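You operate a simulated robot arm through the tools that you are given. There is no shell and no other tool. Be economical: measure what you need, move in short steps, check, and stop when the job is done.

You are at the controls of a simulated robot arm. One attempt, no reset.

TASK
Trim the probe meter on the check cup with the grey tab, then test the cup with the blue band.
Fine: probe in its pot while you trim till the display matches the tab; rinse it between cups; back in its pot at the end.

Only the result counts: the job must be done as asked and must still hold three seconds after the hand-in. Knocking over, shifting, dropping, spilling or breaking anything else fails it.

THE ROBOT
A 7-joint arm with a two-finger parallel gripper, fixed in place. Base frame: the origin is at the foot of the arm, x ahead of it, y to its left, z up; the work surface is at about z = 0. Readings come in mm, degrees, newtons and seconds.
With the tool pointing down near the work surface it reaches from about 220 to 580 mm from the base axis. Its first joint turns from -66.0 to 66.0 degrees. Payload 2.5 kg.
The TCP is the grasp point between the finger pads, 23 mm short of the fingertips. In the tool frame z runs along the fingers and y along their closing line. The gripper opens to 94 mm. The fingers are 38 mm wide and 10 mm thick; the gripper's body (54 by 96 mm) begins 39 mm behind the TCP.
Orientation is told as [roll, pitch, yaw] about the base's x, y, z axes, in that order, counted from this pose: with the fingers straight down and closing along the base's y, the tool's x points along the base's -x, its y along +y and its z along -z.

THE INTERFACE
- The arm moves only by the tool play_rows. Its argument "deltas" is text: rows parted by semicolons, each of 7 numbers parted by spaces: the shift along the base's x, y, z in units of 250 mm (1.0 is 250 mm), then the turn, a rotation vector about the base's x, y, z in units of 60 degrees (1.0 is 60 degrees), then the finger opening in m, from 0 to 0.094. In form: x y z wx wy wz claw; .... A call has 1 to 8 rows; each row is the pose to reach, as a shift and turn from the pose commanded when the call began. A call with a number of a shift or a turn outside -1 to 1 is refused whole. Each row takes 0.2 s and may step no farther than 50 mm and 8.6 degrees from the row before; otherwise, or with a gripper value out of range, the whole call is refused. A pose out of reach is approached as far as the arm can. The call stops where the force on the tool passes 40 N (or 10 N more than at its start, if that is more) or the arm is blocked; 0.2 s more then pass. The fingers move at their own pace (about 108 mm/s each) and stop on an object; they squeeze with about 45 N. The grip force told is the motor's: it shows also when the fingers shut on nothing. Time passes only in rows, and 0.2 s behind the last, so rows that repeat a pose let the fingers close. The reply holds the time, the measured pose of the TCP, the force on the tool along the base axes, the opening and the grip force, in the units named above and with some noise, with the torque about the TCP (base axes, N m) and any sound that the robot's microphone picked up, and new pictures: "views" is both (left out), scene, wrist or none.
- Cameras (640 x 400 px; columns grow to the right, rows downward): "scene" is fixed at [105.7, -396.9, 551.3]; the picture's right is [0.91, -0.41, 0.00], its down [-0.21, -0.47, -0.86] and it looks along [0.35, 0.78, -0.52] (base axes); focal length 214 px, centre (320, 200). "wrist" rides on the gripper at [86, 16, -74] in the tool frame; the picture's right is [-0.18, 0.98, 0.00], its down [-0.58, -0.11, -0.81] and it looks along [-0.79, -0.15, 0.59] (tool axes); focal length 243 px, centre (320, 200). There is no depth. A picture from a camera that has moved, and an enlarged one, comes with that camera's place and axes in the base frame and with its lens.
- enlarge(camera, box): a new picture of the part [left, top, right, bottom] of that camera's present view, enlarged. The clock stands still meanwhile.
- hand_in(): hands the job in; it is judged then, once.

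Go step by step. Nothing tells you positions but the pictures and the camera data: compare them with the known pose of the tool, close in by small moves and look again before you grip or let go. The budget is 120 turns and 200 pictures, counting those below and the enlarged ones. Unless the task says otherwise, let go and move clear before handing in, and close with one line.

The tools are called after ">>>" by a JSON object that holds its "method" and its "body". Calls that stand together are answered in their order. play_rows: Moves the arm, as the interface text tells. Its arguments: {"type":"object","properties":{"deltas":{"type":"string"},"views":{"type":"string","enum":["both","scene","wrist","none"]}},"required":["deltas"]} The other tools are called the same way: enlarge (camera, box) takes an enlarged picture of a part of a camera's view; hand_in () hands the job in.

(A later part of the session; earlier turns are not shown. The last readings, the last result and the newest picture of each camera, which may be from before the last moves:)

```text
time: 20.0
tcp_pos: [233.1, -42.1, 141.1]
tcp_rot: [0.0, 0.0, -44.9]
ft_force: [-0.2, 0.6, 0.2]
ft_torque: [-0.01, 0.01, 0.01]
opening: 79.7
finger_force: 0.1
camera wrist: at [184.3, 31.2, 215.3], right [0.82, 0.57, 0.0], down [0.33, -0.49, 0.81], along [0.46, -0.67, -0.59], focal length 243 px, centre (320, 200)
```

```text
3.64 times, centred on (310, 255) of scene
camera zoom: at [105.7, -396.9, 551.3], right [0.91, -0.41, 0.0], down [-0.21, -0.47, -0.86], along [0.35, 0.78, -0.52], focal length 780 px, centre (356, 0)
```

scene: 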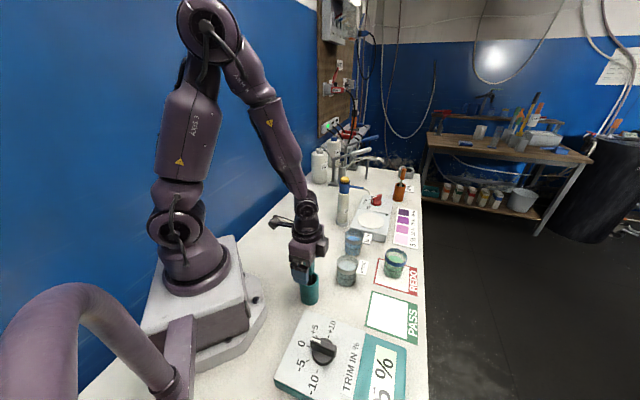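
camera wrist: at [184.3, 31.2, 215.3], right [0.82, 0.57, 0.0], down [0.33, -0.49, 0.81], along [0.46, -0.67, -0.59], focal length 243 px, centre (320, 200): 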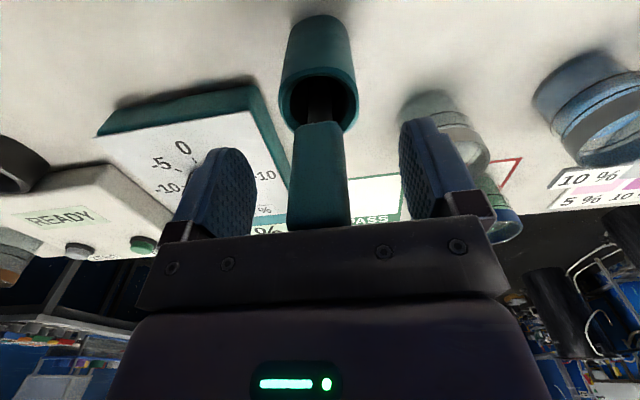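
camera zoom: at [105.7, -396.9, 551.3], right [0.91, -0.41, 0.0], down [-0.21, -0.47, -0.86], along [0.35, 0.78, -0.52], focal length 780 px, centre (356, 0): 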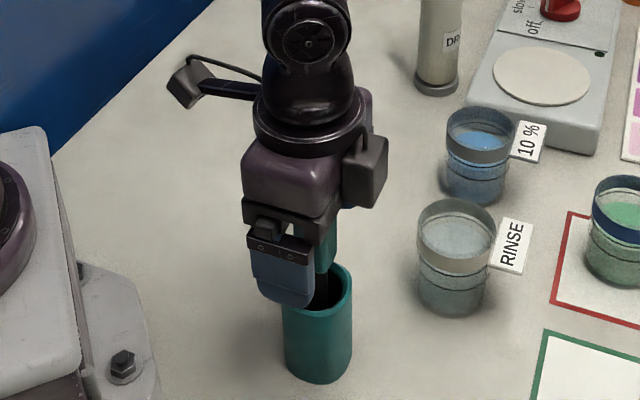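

The probe stands in its pot. I rise clear and move toward the knob for a good look at it.

>>> {"method": "play_rows", "body": {"deltas": "0 0 0.12 0 0 0 0.08; 0 0 0.24 0 0 0 0.08; 0 0 0.36 0 0 0 0.08; 0 0 0.48 0 0 0 0.08; -0.06 -0.12 0.48 0 0 0 0.08; -0.13 -0.24 0.48 0 0 0 0.08; -0.17 -0.34 0.48 0 0 0 0.08; -0.17 -0.34 0.48 0 0 0 0.08"}}

>>> {"method": "enlarge", "body": {"camera": "wrist", "box": [220, 10, 420, 135]}}

>>> {"method": "enlarge", "body": {"camera": "scene", "box": [280, 310, 380, 400]}}

```text
time: 21.8
tcp_pos: [190.8, -125.9, 258.7]
tcp_rot: [0.0, -0.1, -44.8]
ft_force: [-0.2, -0.6, -0.1]
ft_torque: [-0.01, 0.0, 0.02]
opening: 80.0
finger_force: 0.0
camera wrist: at [142.0, -53.2, 333.2], right [0.82, 0.57, 0.0], down [0.33, -0.49, 0.81], along [0.46, -0.66, -0.59], focal length 243 px, centre (320, 200)
```

scene: 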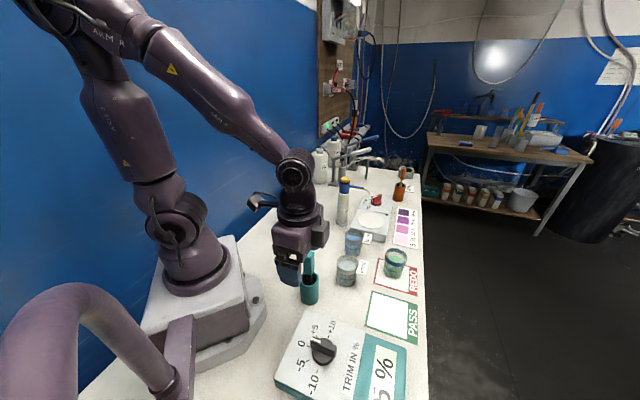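
wrist: 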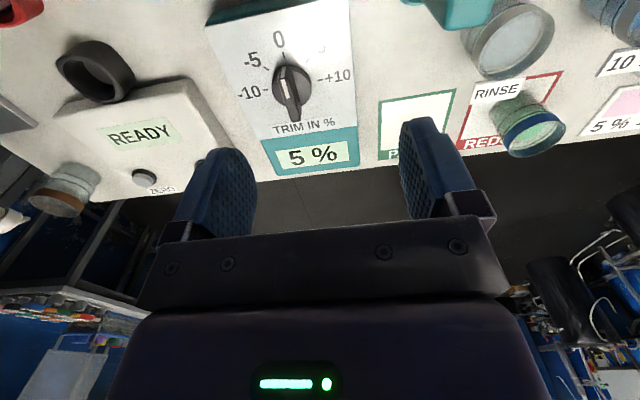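

```text
3.20 times, centred on (320, 72) of wrist
camera zoom: at [142.0, -53.2, 333.2], right [0.82, 0.57, 0.0], down [0.33, -0.49, 0.81], along [0.46, -0.66, -0.59], focal length 776 px, centre (320, 608)
```

zoom: 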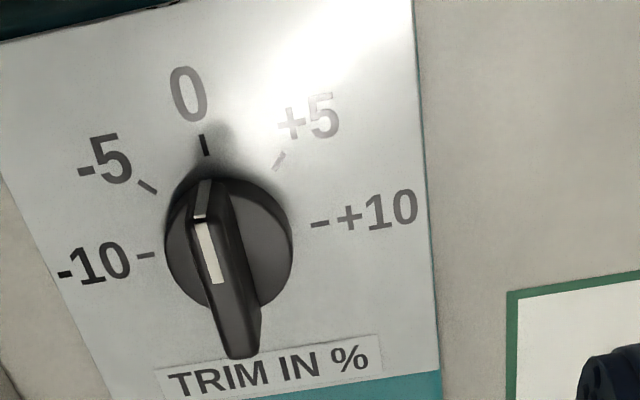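

```text
4.44 times, centred on (330, 355) of scene
camera zoom: at [105.7, -396.9, 551.3], right [0.91, -0.41, 0.0], down [-0.21, -0.47, -0.86], along [0.35, 0.78, -0.52], focal length 953 px, centre (276, -489)
```

zoom: 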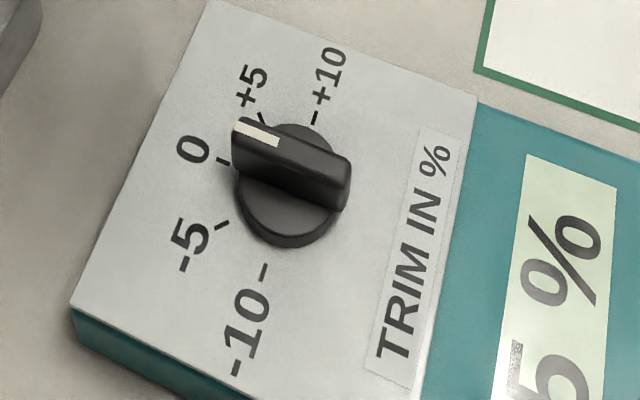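

The knob is at (204,-199), 45° per 5 %, pointing exactly at 0, and its bar lines up with my current yaw. I position the fingers above it.

>>> {"method": "play_rows", "body": {"deltas": "0.02 -0.1 -0.05 0 0 0 0.05; 0.04 -0.2 -0.1 0 0 0 0.05; 0.053 -0.296 -0.2 0 0 0 0.05; 0.053 -0.296 -0.33 0 0 0 0.05; 0.053 -0.296 -0.46 0 0 0 0.05; 0.053 -0.296 -0.515 0 0 0 0.05; 0.053 -0.296 -0.515 0 0 0 0.05"}}

>>> {"method": "enlarge", "body": {"camera": "scene", "box": [260, 270, 390, 400]}}

>>> {"method": "enlarge", "body": {"camera": "wrist", "box": [220, 0, 420, 230]}}

```text
time: 23.4
tcp_pos: [203.2, -199.9, 130.6]
tcp_rot: [0.0, 0.0, -44.9]
ft_force: [0.7, 0.5, -0.5]
ft_torque: [0.02, -0.01, 0.01]
opening: 50.0
finger_force: 0.0
camera wrist: at [154.6, -127.6, 204.9], right [0.82, 0.57, 0.0], down [0.33, -0.49, 0.81], along [0.46, -0.67, -0.59], focal length 243 px, centre (320, 200)
```

scene: 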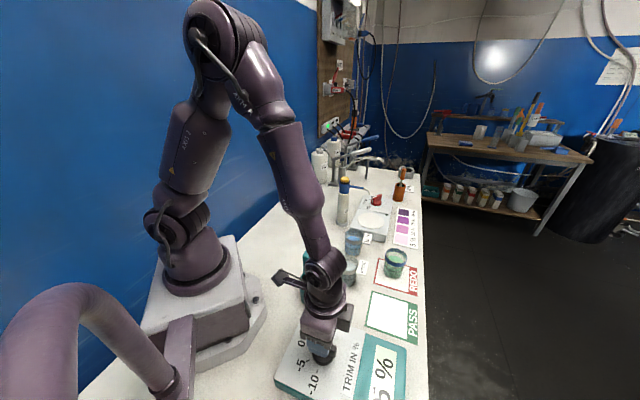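
wrist: 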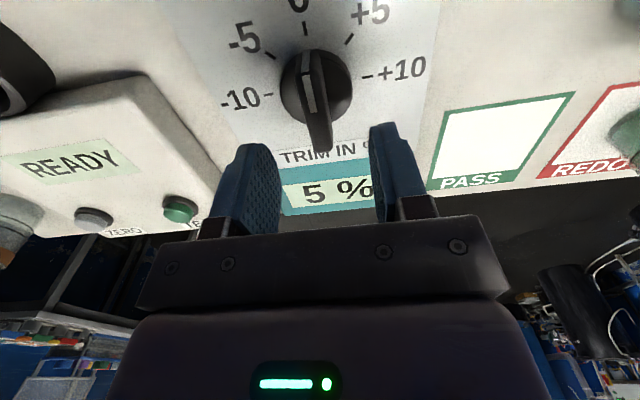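

```text
3.08 times, centred on (325, 335) of scene
camera zoom: at [105.7, -396.9, 551.3], right [0.91, -0.41, 0.0], down [-0.21, -0.47, -0.86], along [0.35, 0.78, -0.52], focal length 660 px, centre (305, -215)
```

zoom: 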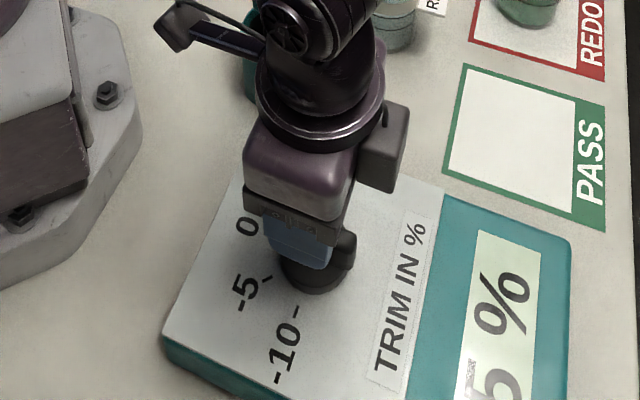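

```text
1.74 times, centred on (320, 115) of wrist
camera zoom: at [154.6, -127.6, 204.9], right [0.82, 0.57, 0.0], down [0.33, -0.49, 0.81], along [0.46, -0.67, -0.59], focal length 422 px, centre (320, 348)
```

zoom: 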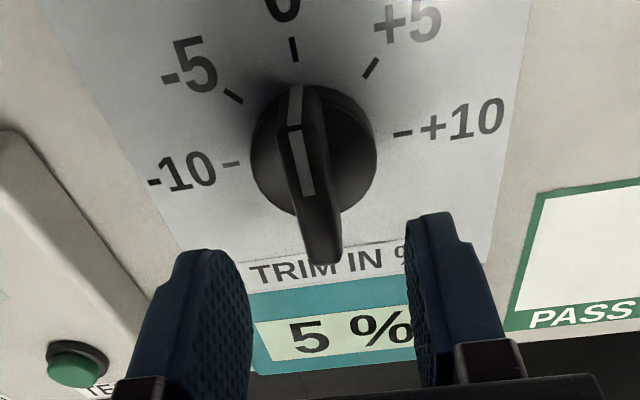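

The bar lies between the fingers, maybe 2–3 mm off. I shift slightly and go down until the fingers straddle it.

>>> {"method": "play_rows", "body": {"deltas": "-0.005 -0.005 -0.06 0 0 0 0.05; -0.005 -0.005 -0.11 0 0 0 0.05; -0.005 -0.005 -0.15 0 0 0 0.05; -0.005 -0.005 -0.18 0 0 0 0.05; -0.005 -0.005 -0.18 0 0 0 0.05"}}

>>> {"method": "enlarge", "body": {"camera": "wrist", "box": [220, 50, 420, 230]}}

>>> {"method": "enlarge", "body": {"camera": "scene", "box": [280, 310, 380, 400]}}

```text
time: 24.6
tcp_pos: [203.6, -200.8, 86.5]
tcp_rot: [0.0, 0.0, -44.9]
ft_force: [0.1, 0.0, 0.3]
ft_torque: [0.0, -0.01, -0.02]
opening: 49.9
finger_force: 0.0
camera wrist: at [154.9, -129.3, 161.0], right [0.82, 0.57, 0.0], down [0.33, -0.49, 0.81], along [0.46, -0.66, -0.59], focal length 243 px, centre (320, 200)
```

scene: 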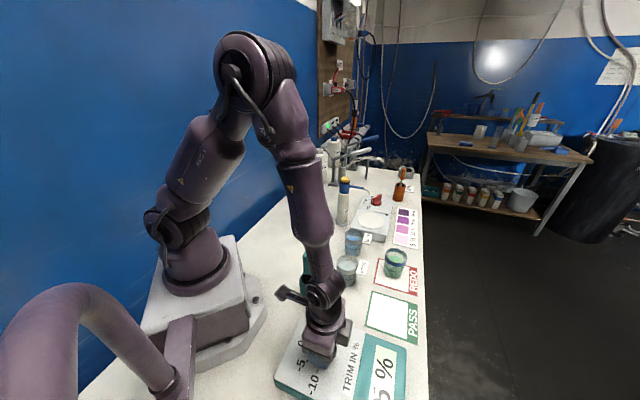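
wrist: 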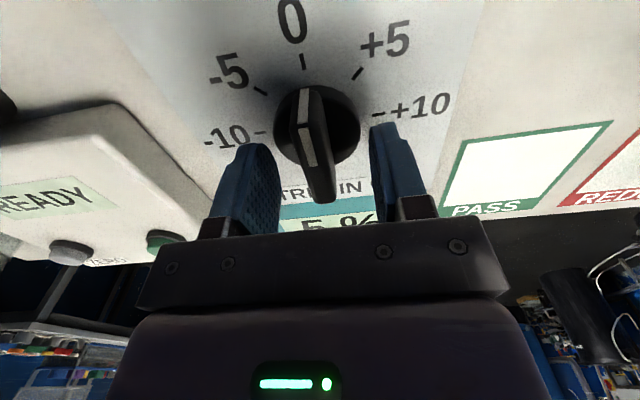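

```text
2.22 times, centred on (320, 140) of wrist
camera zoom: at [154.9, -129.3, 161.0], right [0.82, 0.57, 0.0], down [0.33, -0.49, 0.81], along [0.46, -0.66, -0.59], focal length 539 px, centre (320, 333)
```

zoom: 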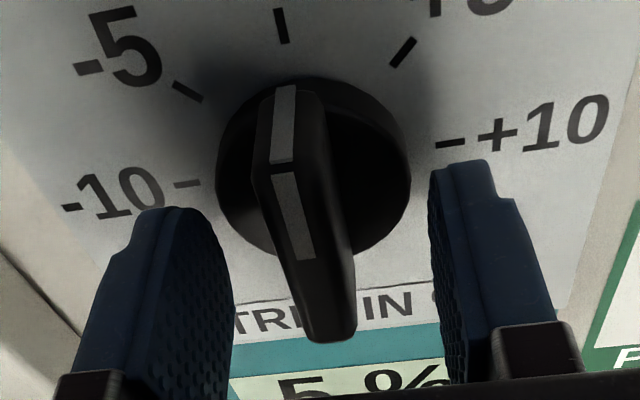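

```text
4.44 times, centred on (330, 355) of scene
camera zoom: at [105.7, -396.9, 551.3], right [0.91, -0.41, 0.0], down [-0.21, -0.47, -0.86], along [0.35, 0.78, -0.52], focal length 953 px, centre (276, -489)
```

zoom: 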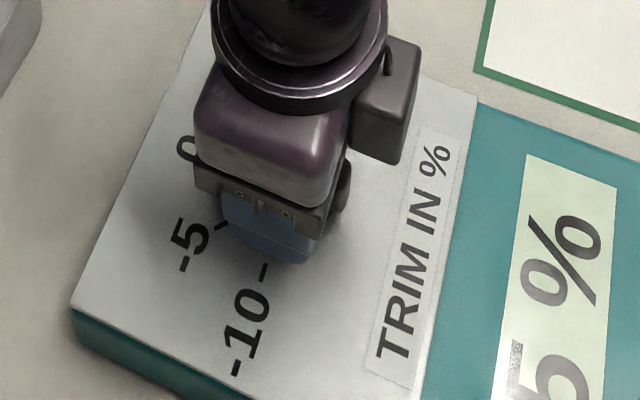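

The bar is well between the fingers. I go down 3 mm more and close on it.

>>> {"method": "play_rows", "body": {"deltas": "0 0 -0.012 0 0 0 0.05; 0 0 -0.012 0 0 0 0.03; 0 0 -0.012 0 0 0 0.018; 0 0 -0.012 0 0 0 0; 0 0 -0.012 0 0 0 0; 0 0 -0.012 0 0 0 0"}}

>>> {"method": "enlarge", "body": {"camera": "wrist", "box": [220, 50, 420, 230]}}

```text
time: 26.0
tcp_pos: [202.8, -202.7, 83.9]
tcp_rot: [-0.1, 0.0, -45.1]
ft_force: [-14.8, -17.6, -4.7]
ft_torque: [0.31, 0.07, 0.06]
opening: 13.8
finger_force: 45.2
camera wrist: at [154.4, -130.0, 158.4], right [0.83, 0.56, 0.0], down [0.33, -0.49, 0.81], along [0.45, -0.67, -0.59], focal length 243 px, centre (320, 200)
```

scene: 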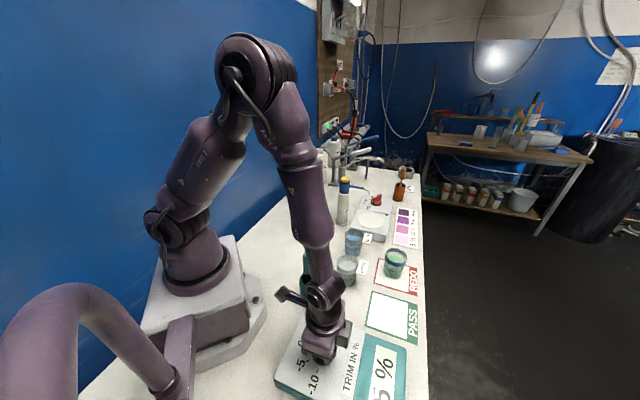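
wrist: 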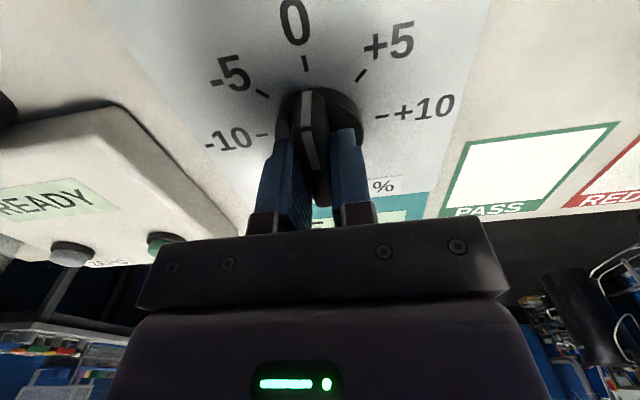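

```text
2.22 times, centred on (320, 140) of wrist
camera zoom: at [154.4, -130.0, 158.4], right [0.83, 0.56, 0.0], down [0.33, -0.49, 0.81], along [0.45, -0.67, -0.59], focal length 539 px, centre (320, 333)
```

zoom: 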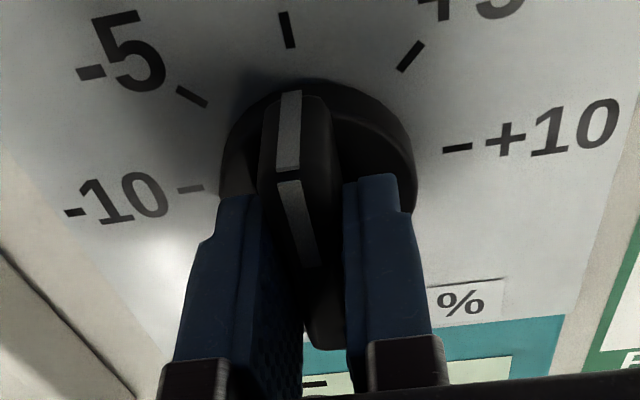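

Closed on the bar (13.8 mm) with about 23 N side load, so my centre is off. I relieve that by following the push.

>>> {"method": "play_rows", "body": {"deltas": "-0.005 -0.005 -0.012 0 0 0 0; -0.005 -0.005 -0.012 0 0 0 0", "views": "none"}}

```text
time: 26.4
tcp_pos: [203.6, -203.6, 83.7]
tcp_rot: [-0.1, -0.1, -45.0]
ft_force: [-2.0, 2.2, 3.9]
ft_torque: [-0.39, -0.29, 0.02]
opening: 13.6
finger_force: 45.2
stopped in row 1: the force on the tool passed its limit at 48 N (the readings are from after the stop); the commanded pose is now the measured one
```

I mistakenly lowered again and touched the disc; the load is now small. I lift 1.5 mm and turn the knob clockwise in small steps, watching force and display.

>>> {"method": "play_rows", "body": {"deltas": "0 0 0.006 0 0 0 0; 0 0 0.006 0 0 -0.12 0; 0 0 0.006 0 0 -0.24 0; 0 0 0.006 0 0 -0.24 0"}}

>>> {"method": "enlarge", "body": {"camera": "wrist", "box": [220, 50, 420, 230]}}

>>> {"method": "enlarge", "body": {"camera": "scene", "box": [260, 300, 440, 400]}}

```text
time: 26.8
tcp_pos: [203.5, -203.0, 84.0]
tcp_rot: [-0.1, 0.1, -45.5]
ft_force: [1.5, -2.7, -2.2]
ft_torque: [0.38, 0.19, 0.03]
opening: 13.9
finger_force: 45.5
stopped in row 2: the force on the tool passed its limit at 44 N (the readings are from after the stop); the commanded pose is now the measured one
camera wrist: at [154.8, -129.7, 158.4], right [0.83, 0.56, 0.0], down [0.33, -0.49, 0.81], along [0.45, -0.67, -0.59], focal length 243 px, centre (320, 200)
```

scene: 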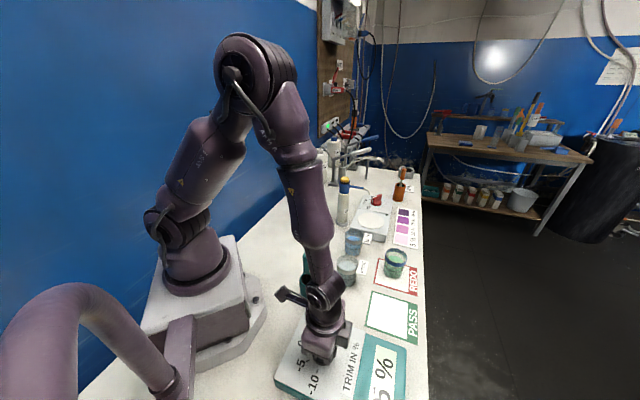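
wrist: 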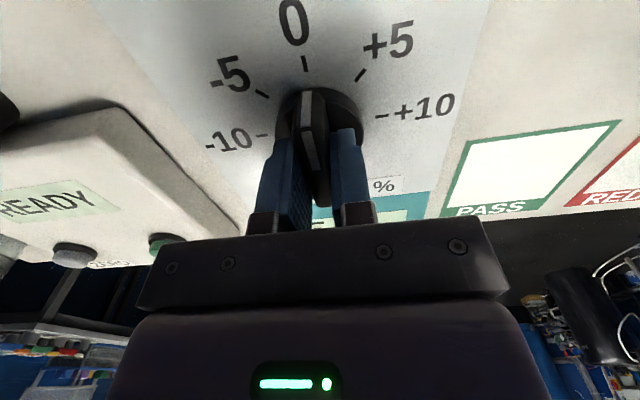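

```text
2.22 times, centred on (320, 140) of wrist
camera zoom: at [154.8, -129.7, 158.4], right [0.83, 0.56, 0.0], down [0.33, -0.49, 0.81], along [0.45, -0.67, -0.59], focal length 539 px, centre (320, 333)
```

zoom: 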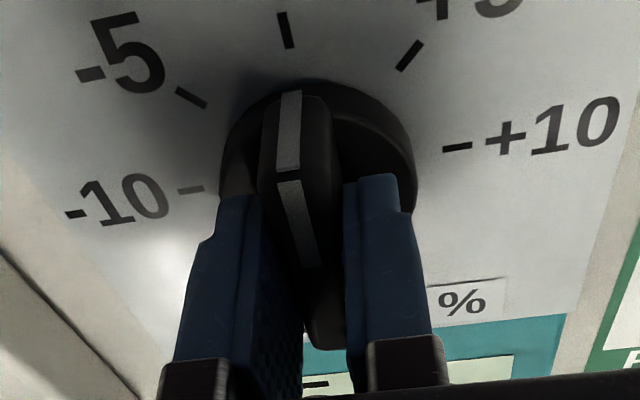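

```text
3.56 times, centred on (350, 350) of scene
camera zoom: at [105.7, -396.9, 551.3], right [0.91, -0.41, 0.0], down [-0.21, -0.47, -0.86], along [0.35, 0.78, -0.52], focal length 763 px, centre (213, -333)
```

zoom: 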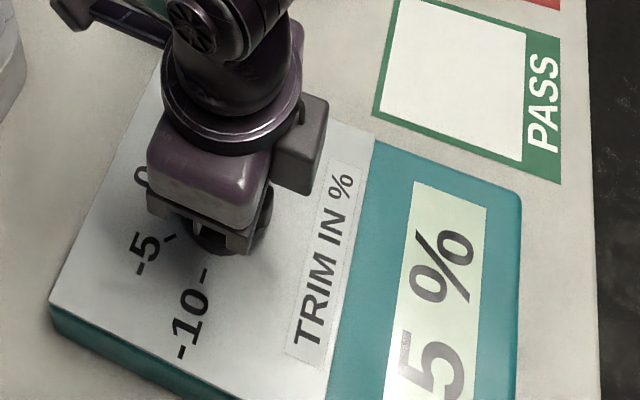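

The grip is rigid against the fixed knob, so any misfit gives large forces. I open, lift 2 mm, and recentre on the axis I've recomputed from the dial marks, (202.2,-201.2). Then I'll straddle the bar loosely to turn it.

>>> {"method": "play_rows", "body": {"deltas": "0 0 0 0 0 0 0.03; 0 0 0 0 0 0 0.03; -0.0056 0.0068 0.01 0 0 0 0.03; -0.0056 0.0068 0.01 0 0 0 0.03"}}

>>> {"method": "enlarge", "body": {"camera": "wrist", "box": [220, 50, 420, 230]}}

```text
time: 27.8
tcp_pos: [202.1, -201.7, 85.9]
tcp_rot: [-0.1, 0.0, -45.5]
ft_force: [0.1, -0.3, -0.3]
ft_torque: [-0.02, 0.0, 0.0]
opening: 30.0
finger_force: 0.0
camera wrist: at [153.9, -127.6, 160.7], right [0.83, 0.56, 0.0], down [0.33, -0.49, 0.81], along [0.45, -0.67, -0.59], focal length 243 px, centre (320, 200)
```

scene: 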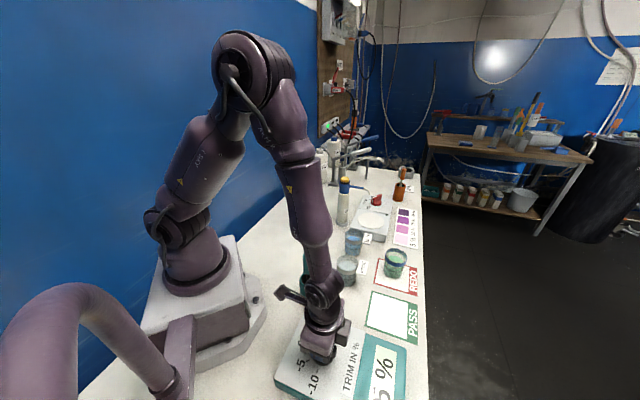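
wrist: 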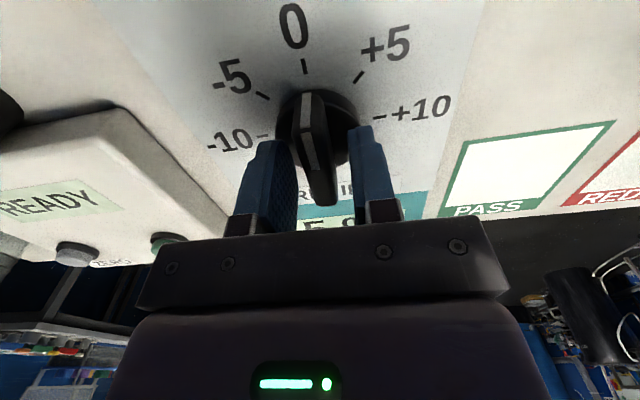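

```text
2.22 times, centred on (320, 140) of wrist
camera zoom: at [153.9, -127.6, 160.7], right [0.83, 0.56, 0.0], down [0.33, -0.49, 0.81], along [0.45, -0.67, -0.59], focal length 539 px, centre (320, 333)
```

zoom: 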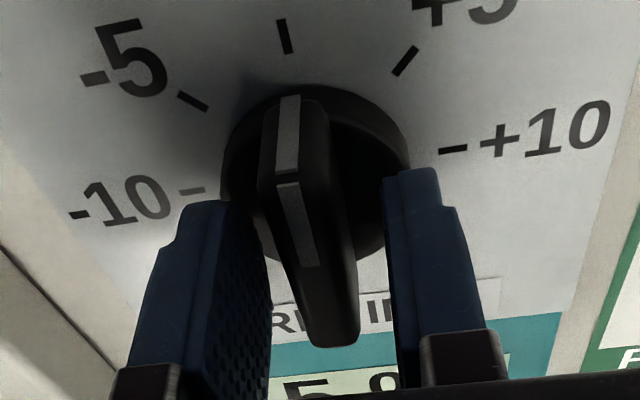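

Now I narrow to 15.8 mm and make the first 15° turn.

>>> {"method": "play_rows", "body": {"deltas": "0 0 0 0 0 0 0.0158; 0 0 0 0 0 0 0.0158; 0 0 0 0 0 -0.08 0.0158; 0 0 0 0 0 -0.16 0.0158; 0 0 0 0 0 -0.24 0.0158; 0 0 0 0 0 -0.24 0.0158"}}

>>> {"method": "enlarge", "body": {"camera": "wrist", "box": [220, 50, 420, 230]}}

>>> {"method": "enlarge", "body": {"camera": "scene", "box": [260, 300, 440, 400]}}

```text
time: 29.2
tcp_pos: [201.6, -199.8, 86.6]
tcp_rot: [-0.2, 0.1, -60.1]
ft_force: [0.1, 0.1, 0.2]
ft_torque: [0.01, 0.03, 0.02]
opening: 15.9
finger_force: 0.3
camera wrist: at [173.2, -117.5, 161.1], right [0.94, 0.33, 0.0], down [0.2, -0.56, 0.81], along [0.27, -0.76, -0.59], focal length 243 px, centre (320, 200)
```

scene: 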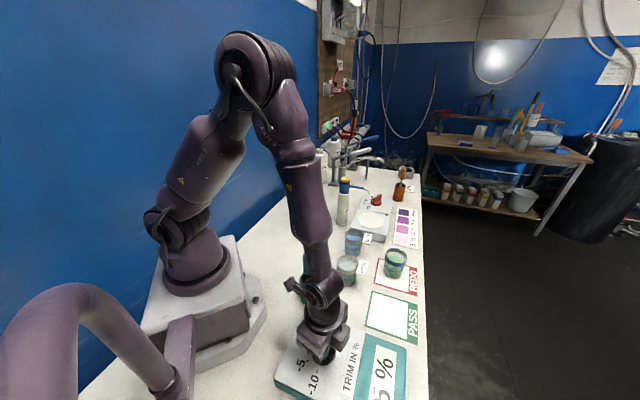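
wrist: 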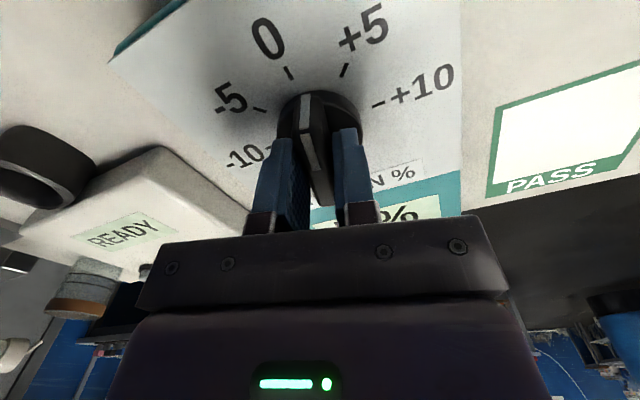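

```text
2.22 times, centred on (320, 140) of wrist
camera zoom: at [173.2, -117.5, 161.1], right [0.94, 0.33, 0.0], down [0.2, -0.56, 0.81], along [0.27, -0.76, -0.59], focal length 539 px, centre (320, 333)
```

zoom: 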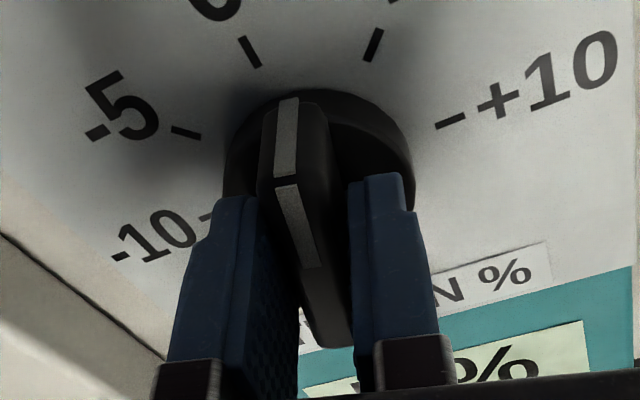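

```text
3.56 times, centred on (350, 350) of scene
camera zoom: at [105.7, -396.9, 551.3], right [0.91, -0.41, 0.0], down [-0.21, -0.47, -0.86], along [0.35, 0.78, -0.52], focal length 763 px, centre (213, -333)
```

zoom: 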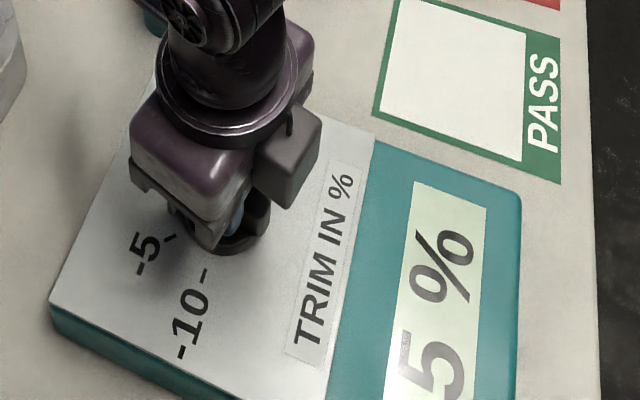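

The knob turns freely. I continue to the +5 direction (yaw about -90).

>>> {"method": "play_rows", "body": {"deltas": "0.001 -0.002 0 0 0 -0.1 0.0158; 0.001 -0.002 0 0 0 -0.2 0.0158; 0.001 -0.002 0 0 0 -0.3 0.0158; 0.001 -0.002 0 0 0 -0.4 0.0158; 0.001 -0.002 0 0 0 -0.51 0.0158; 0.001 -0.002 0 0 0 -0.51 0.0158; 0.001 -0.002 0 0 0 -0.51 0.0158"}}

>>> {"method": "enlarge", "body": {"camera": "wrist", "box": [220, 50, 420, 230]}}

>>> {"method": "enlarge", "body": {"camera": "scene", "box": [260, 300, 440, 400]}}

```text
time: 30.8
tcp_pos: [202.1, -202.5, 87.0]
tcp_rot: [-0.1, 0.0, -90.5]
ft_force: [-0.1, 0.1, 0.5]
ft_torque: [0.0, 0.0, 0.01]
opening: 15.9
finger_force: 0.0
camera wrist: at [220.1, -115.4, 161.6], right [0.98, -0.19, 0.0], down [-0.11, -0.58, 0.81], along [-0.16, -0.79, -0.59], focal length 243 px, centre (320, 200)
```

scene: 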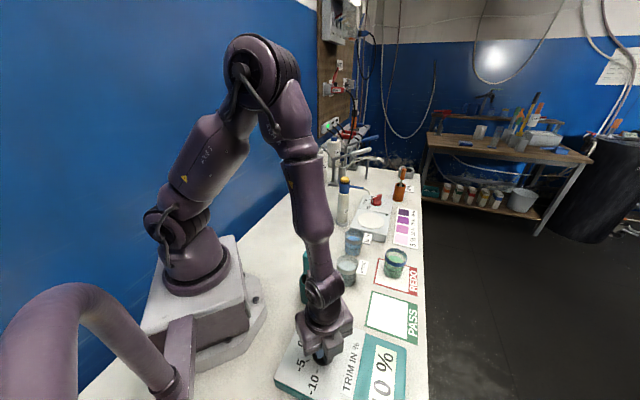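
wrist: 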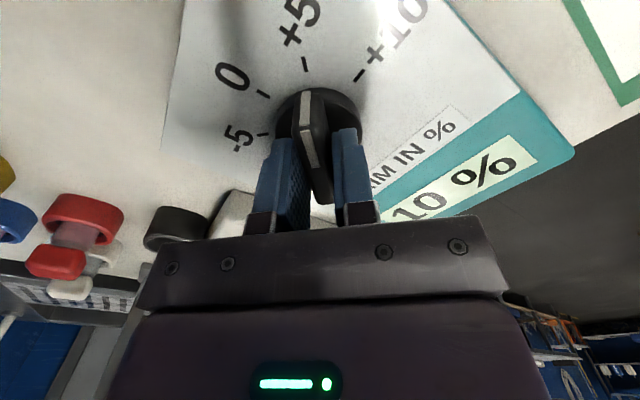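

```text
2.22 times, centred on (320, 140) of wrist
camera zoom: at [220.1, -115.4, 161.6], right [0.98, -0.19, 0.0], down [-0.11, -0.58, 0.81], along [-0.16, -0.79, -0.59], focal length 539 px, centre (320, 333)
```

zoom: 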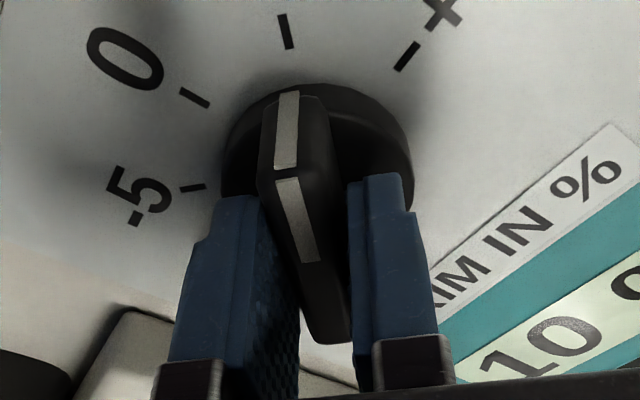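

```text
3.56 times, centred on (350, 350) of scene
camera zoom: at [105.7, -396.9, 551.3], right [0.91, -0.41, 0.0], down [-0.21, -0.47, -0.86], along [0.35, 0.78, -0.52], focal length 763 px, centre (213, -333)
```

zoom: 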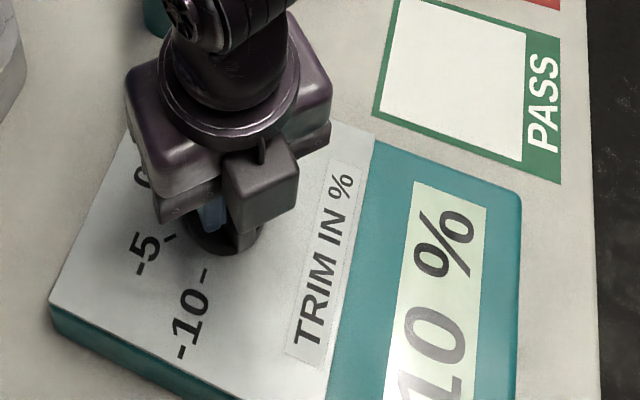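

The display now reads 10 %, matching the tab. I open slightly and lift straight off.

>>> {"method": "play_rows", "body": {"deltas": "0 0 0 0 0 0 0.03; 0 0 0 0 0 0 0.03; 0 0 0.1 0 0 0 0.03; 0 0 0.25 0 0 0 0.03; 0 0 0.4 0 0 0 0.05; 0 0 0.58 0 0 0 0.08; 0 0 0.58 0 0 0 0.08"}}

>>> {"method": "enlarge", "body": {"camera": "scene", "box": [260, 300, 440, 400]}}

```text
time: 32.4
tcp_pos: [201.5, -201.5, 233.8]
tcp_rot: [-0.2, 0.0, -90.4]
ft_force: [-0.2, -0.2, -0.3]
ft_torque: [-0.02, 0.01, -0.04]
opening: 80.1
finger_force: 0.1
camera wrist: at [219.5, -115.2, 308.4], right [0.98, -0.19, 0.0], down [-0.11, -0.58, 0.81], along [-0.16, -0.79, -0.59], focal length 243 px, centre (320, 200)
```

scene: 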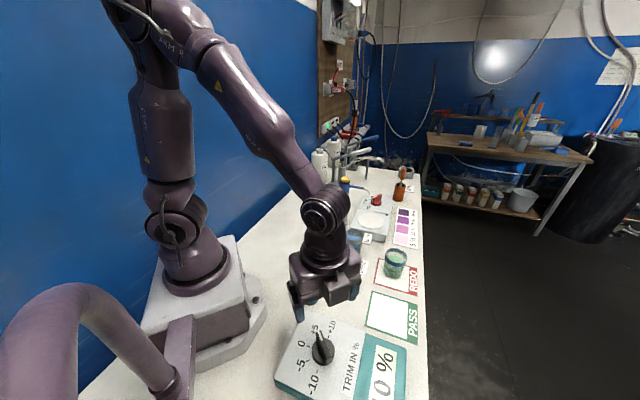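
wrist: 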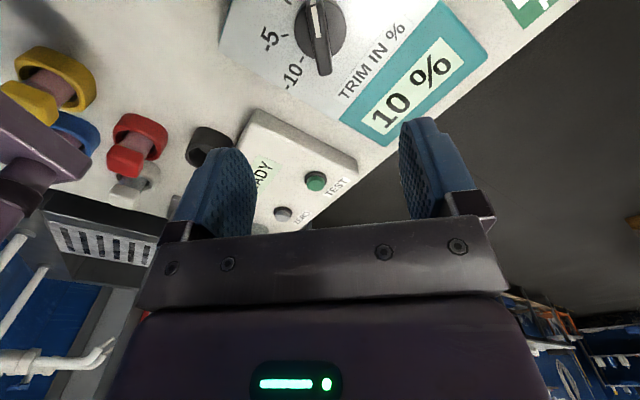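

```text
3.56 times, centred on (350, 350) of scene
camera zoom: at [105.7, -396.9, 551.3], right [0.91, -0.41, 0.0], down [-0.21, -0.47, -0.86], along [0.35, 0.78, -0.52], focal length 763 px, centre (213, -333)
```

zoom: 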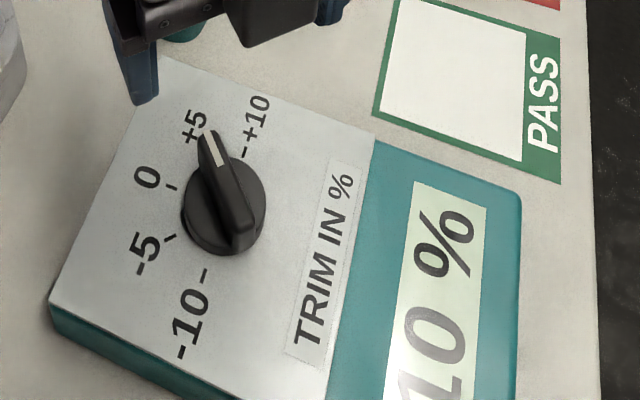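

The knob stays at +5 and the display at 10 %. I return above the probe with yaw -45.

>>> {"method": "play_rows", "body": {"deltas": "0.02 0.1 0 0 0 0.12 0.08; 0.04 0.2 0 0 0 0.24 0.08; 0.06 0.31 0 0 0 0.36 0.08; 0.08 0.42 0 0 0 0.48 0.08; 0.1 0.53 0 0 0 0.6 0.08; 0.127 0.638 0 0 0 0.72 0.08; 0.127 0.638 0 0 0 0.757 0.08; 0.127 0.638 0 0 0 0.757 0.08"}}

>>> {"method": "enlarge", "body": {"camera": "wrist", "box": [240, 0, 420, 150]}}

```text
time: 34.2
tcp_pos: [235.0, -41.8, 231.4]
tcp_rot: [-0.1, 0.1, -45.0]
ft_force: [0.2, -0.3, 0.0]
ft_torque: [-0.02, -0.03, 0.02]
opening: 79.9
finger_force: 0.2
camera wrist: at [185.7, 30.9, 306.0], right [0.83, 0.56, 0.0], down [0.33, -0.49, 0.81], along [0.45, -0.67, -0.59], focal length 243 px, centre (320, 200)
```

scene: 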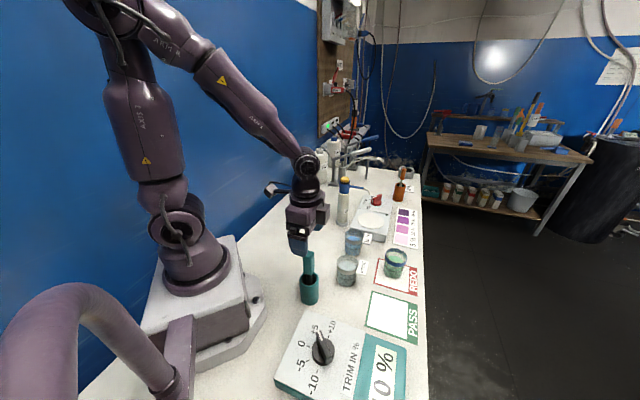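
wrist: 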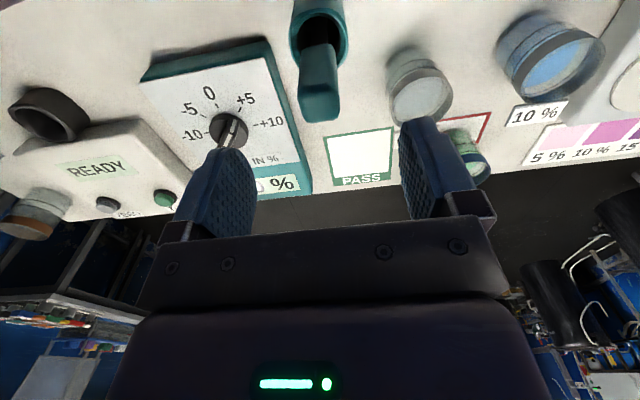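

```text
2.67 times, centred on (330, 75) of wrist
camera zoom: at [185.7, 30.9, 306.0], right [0.83, 0.56, 0.0], down [0.33, -0.49, 0.81], along [0.45, -0.67, -0.59], focal length 647 px, centre (293, 533)
```

zoom: 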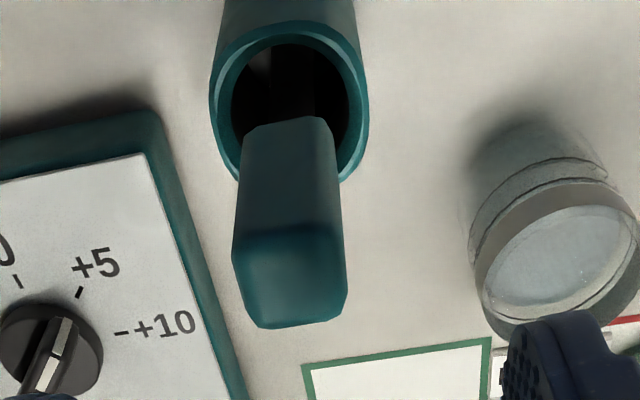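

The geometry is the same as the first grip. I lower and close on the handle.

>>> {"method": "play_rows", "body": {"deltas": "-0.006 -0.001 -0.09 0 0 0 0.08; -0.006 -0.001 -0.19 0 0 0 0.08; -0.006 -0.001 -0.29 0 0 0 0.08; -0.006 -0.001 -0.363 0 0 0 0.08; -0.006 -0.001 -0.363 0 0 0 0.08; -0.006 -0.001 -0.363 0 0 0 0.05; -0.006 -0.001 -0.363 0 0 0 0.028; -0.006 -0.001 -0.363 0 0 0 0", "views": "wrist"}}

>>> {"method": "play_rows", "body": {"deltas": "0 0 0 0 0 0 0; 0 0 0 0 0 0 0", "views": "none"}}

```text
time: 36.0
tcp_pos: [231.1, -43.4, 141.0]
tcp_rot: [-0.1, 0.1, -45.2]
ft_force: [-0.1, 0.8, -0.5]
ft_torque: [0.01, -0.01, 0.01]
opening: 25.3
finger_force: 44.9
camera wrist: at [182.1, 29.6, 215.9], right [0.83, 0.56, 0.0], down [0.33, -0.49, 0.81], along [0.45, -0.67, -0.59], focal length 243 px, centre (320, 200)
```

wrist: 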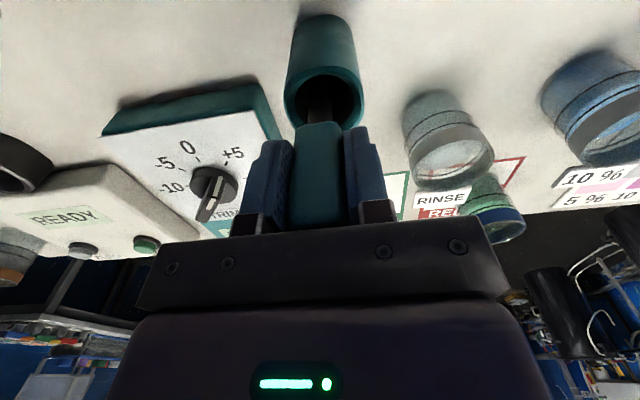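

```text
time: 36.6
tcp_pos: [231.0, -42.7, 140.6]
tcp_rot: [-0.1, 0.0, -45.1]
ft_force: [0.1, -0.2, 0.9]
ft_torque: [-0.02, 0.01, 0.02]
opening: 25.7
finger_force: 44.5
```

Gripped. I lift out and move above the rinse cup at about (356,-32).

>>> {"method": "play_rows", "body": {"deltas": "0 0 0.16 0 0 0 0; 0 0 0.32 0 0 0 0; 0 0 0.46 0 0 0 0; 0 0 0.58 0 0 0 0; 0.16 0.014 0.58 0 0 0 0; 0.33 0.028 0.58 0 0 0 0; 0.5 0.042 0.58 0 0 0 0; 0.5 0.042 0.56 0 0 0 0"}}

>>> {"method": "enlarge", "body": {"camera": "wrist", "box": [240, 0, 420, 120]}}

>>> {"method": "enlarge", "body": {"camera": "scene", "box": [300, 190, 420, 310]}}

```text
time: 38.4
tcp_pos: [358.7, -31.4, 279.4]
tcp_rot: [-0.1, 0.0, -45.1]
ft_force: [0.7, -0.3, -0.6]
ft_torque: [-0.01, -0.02, -0.04]
opening: 25.6
finger_force: 44.6
camera wrist: at [310.0, 41.4, 354.8], right [0.83, 0.56, 0.0], down [0.33, -0.49, 0.81], along [0.45, -0.67, -0.59], focal length 243 px, centre (320, 200)
```

scene: 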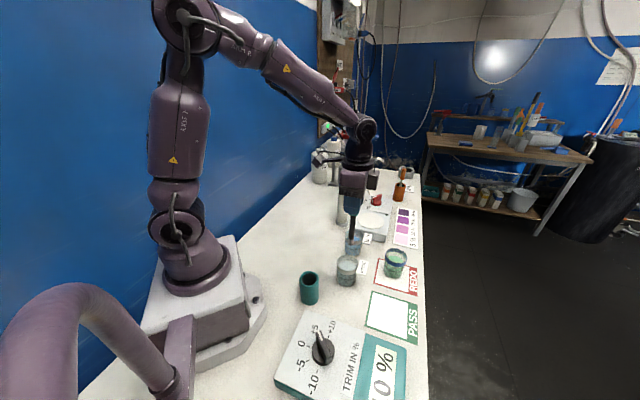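
wrist: 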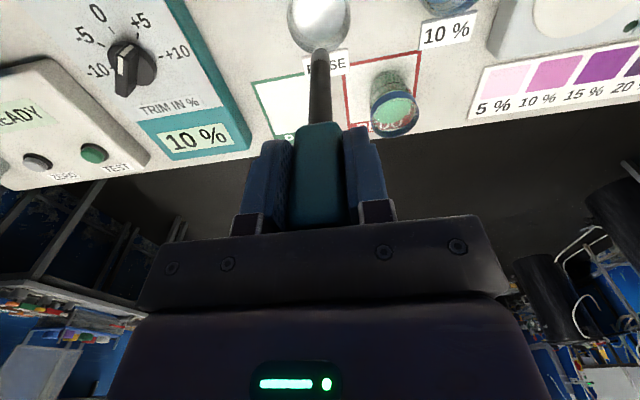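

```text
3.33 times, centred on (330, 60) of wrist
camera zoom: at [310.0, 41.4, 354.8], right [0.83, 0.56, 0.0], down [0.33, -0.49, 0.81], along [0.45, -0.67, -0.59], focal length 809 px, centre (287, 667)
```

zoom: 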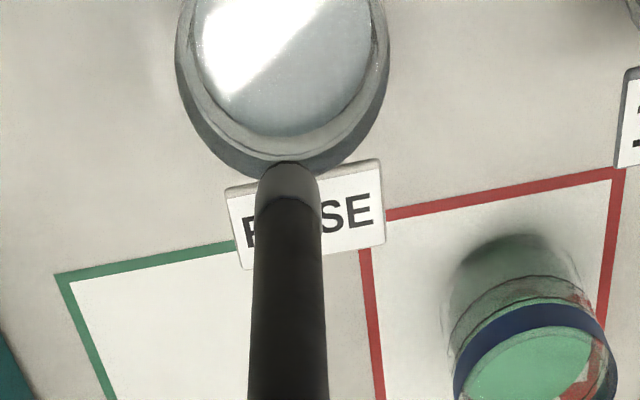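

```text
3.33 times, centred on (360, 250) of scene
camera zoom: at [105.7, -396.9, 551.3], right [0.91, -0.41, 0.0], down [-0.21, -0.47, -0.86], along [0.35, 0.78, -0.52], focal length 715 px, centre (187, 33)
```

zoom: 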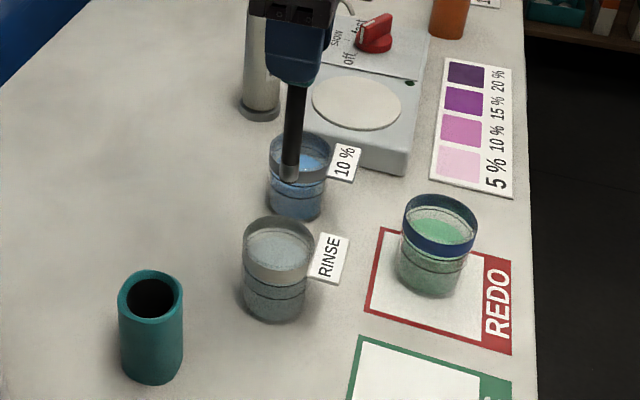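

It's aligned over the rinse cup just as it was over the check cup. I dip, move up and down a little to rinse, and dwell.

>>> {"method": "play_rows", "body": {"deltas": "-0.004 0 -0.12 0 0 0 0; -0.004 0 -0.24 0 0 0 0; -0.004 0 -0.36 0 0 0 0; -0.004 0 -0.43 0 0 0 0; -0.004 0 -0.475 0 0 0 0; -0.004 0 -0.475 0 0 0 0; -0.004 0 -0.475 0 0 0 0; -0.004 0 -0.475 0 0 0 0", "views": "none"}}

>>> {"method": "play_rows", "body": {"deltas": "0 0 0.03 0 0 0 0; 0 0 0 0 0 0 0; 0 0 0.03 0 0 0 0; 0 0 0 0 0 0 0; 0 0 0 0 0 0 0; 0 0 0 0 0 0 0; 0 0 0 0 0 0 0"}}

>>> {"method": "enlarge", "body": {"camera": "scene", "box": [300, 190, 420, 310]}}

```text
time: 40.2
tcp_pos: [357.2, -31.5, 159.9]
tcp_rot: [-0.1, 0.0, -45.0]
ft_force: [-0.1, -1.3, -1.3]
ft_torque: [0.0, 0.0, -0.01]
opening: 25.5
finger_force: 45.0
```

```text
time: 41.8
tcp_pos: [355.7, -32.4, 162.7]
tcp_rot: [-0.1, 0.1, -45.1]
ft_force: [0.8, -0.3, -1.3]
ft_torque: [0.0, 0.01, 0.01]
opening: 25.7
finger_force: 44.7
camera wrist: at [307.1, 40.5, 236.5], right [0.83, 0.56, 0.0], down [0.33, -0.49, 0.81], along [0.45, -0.67, -0.59], focal length 243 px, centre (320, 200)
```

scene: 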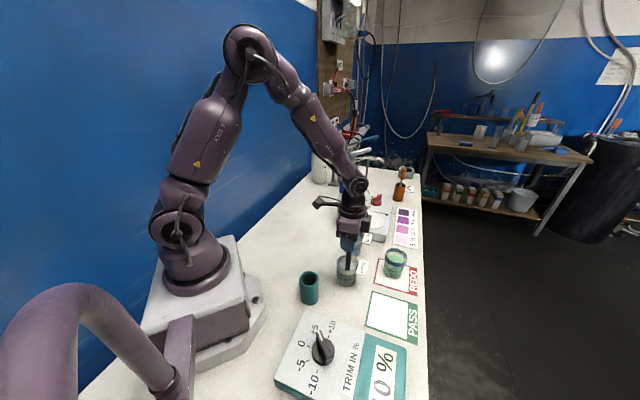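
wrist: 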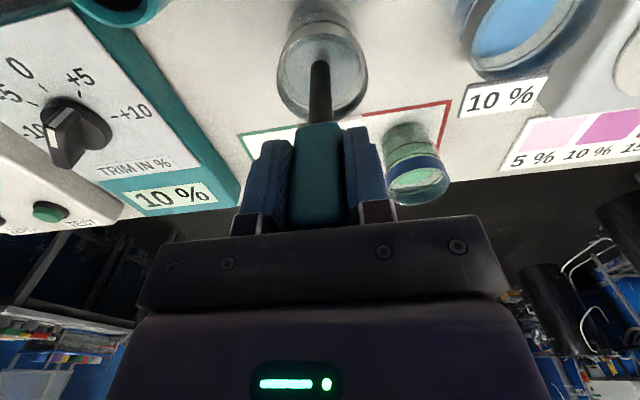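

```text
3.33 times, centred on (360, 250) of scene
camera zoom: at [105.7, -396.9, 551.3], right [0.91, -0.41, 0.0], down [-0.21, -0.47, -0.86], along [0.35, 0.78, -0.52], focal length 715 px, centre (187, 33)
```

zoom: 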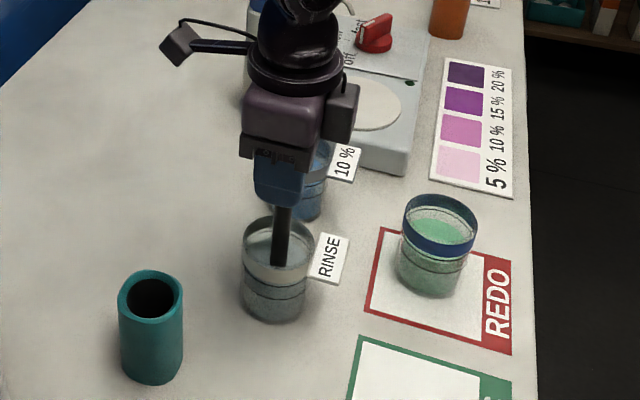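

The rinse is done. I lift and move above the blue-band cup at about (505,-66).

>>> {"method": "play_rows", "body": {"deltas": "0 0 0.16 0 0 0 0; 0 0 0.32 0 0 0 0; 0 0 0.47 0 0 0 0; 0.15 -0.034 0.47 0 0 0 0; 0.3 -0.068 0.47 0 0 0 0; 0.45 -0.102 0.47 0 0 0 0; 0.596 -0.134 0.47 0 0 0 0; 0.596 -0.134 0.47 0 0 0 0"}}

>>> {"method": "enlarge", "body": {"camera": "wrist", "box": [240, 0, 420, 120]}}

>>> {"method": "enlarge", "body": {"camera": "scene", "box": [340, 190, 440, 310]}}

```text
time: 43.6
tcp_pos: [506.4, -65.5, 277.9]
tcp_rot: [-0.1, 0.1, -45.2]
ft_force: [0.3, 0.4, -0.9]
ft_torque: [0.0, 0.0, 0.04]
opening: 25.3
finger_force: 45.3
camera wrist: at [457.1, 7.6, 353.6], right [0.83, 0.56, 0.0], down [0.33, -0.49, 0.81], along [0.45, -0.67, -0.59], focal length 243 px, centre (320, 200)
```

scene: 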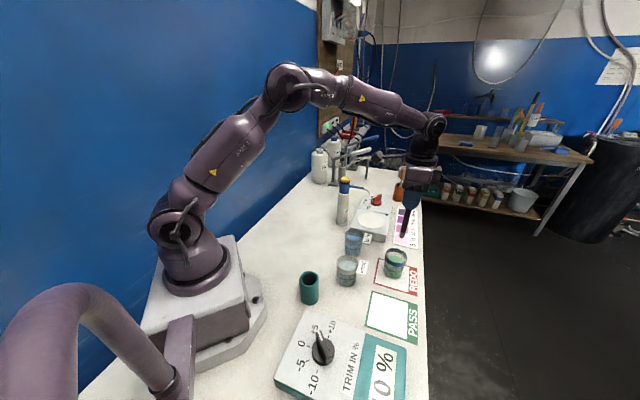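
wrist: 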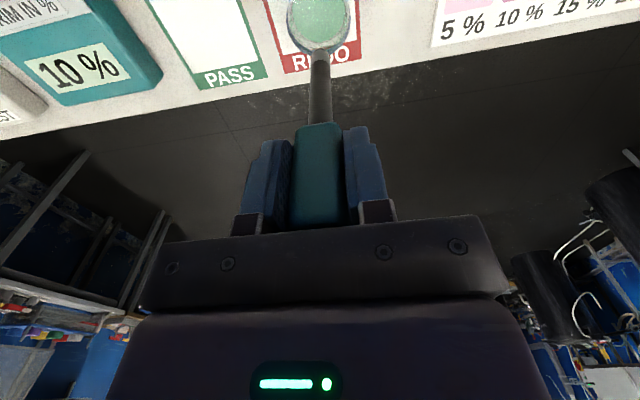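

```text
3.33 times, centred on (330, 60) of wrist
camera zoom: at [457.1, 7.6, 353.6], right [0.83, 0.56, 0.0], down [0.33, -0.49, 0.81], along [0.45, -0.67, -0.59], focal length 809 px, centre (287, 667)
```

zoom: 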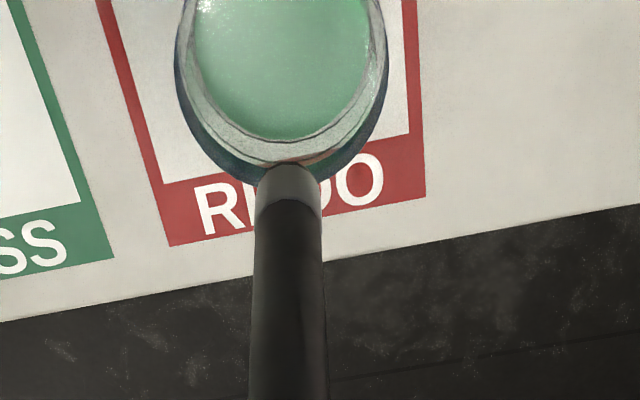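

```text
3.33 times, centred on (390, 250) of scene
camera zoom: at [105.7, -396.9, 551.3], right [0.91, -0.41, 0.0], down [-0.21, -0.47, -0.86], along [0.35, 0.78, -0.52], focal length 715 px, centre (87, 33)
```

zoom: 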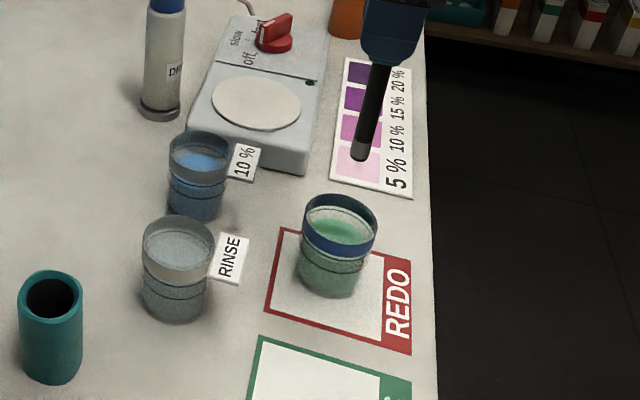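

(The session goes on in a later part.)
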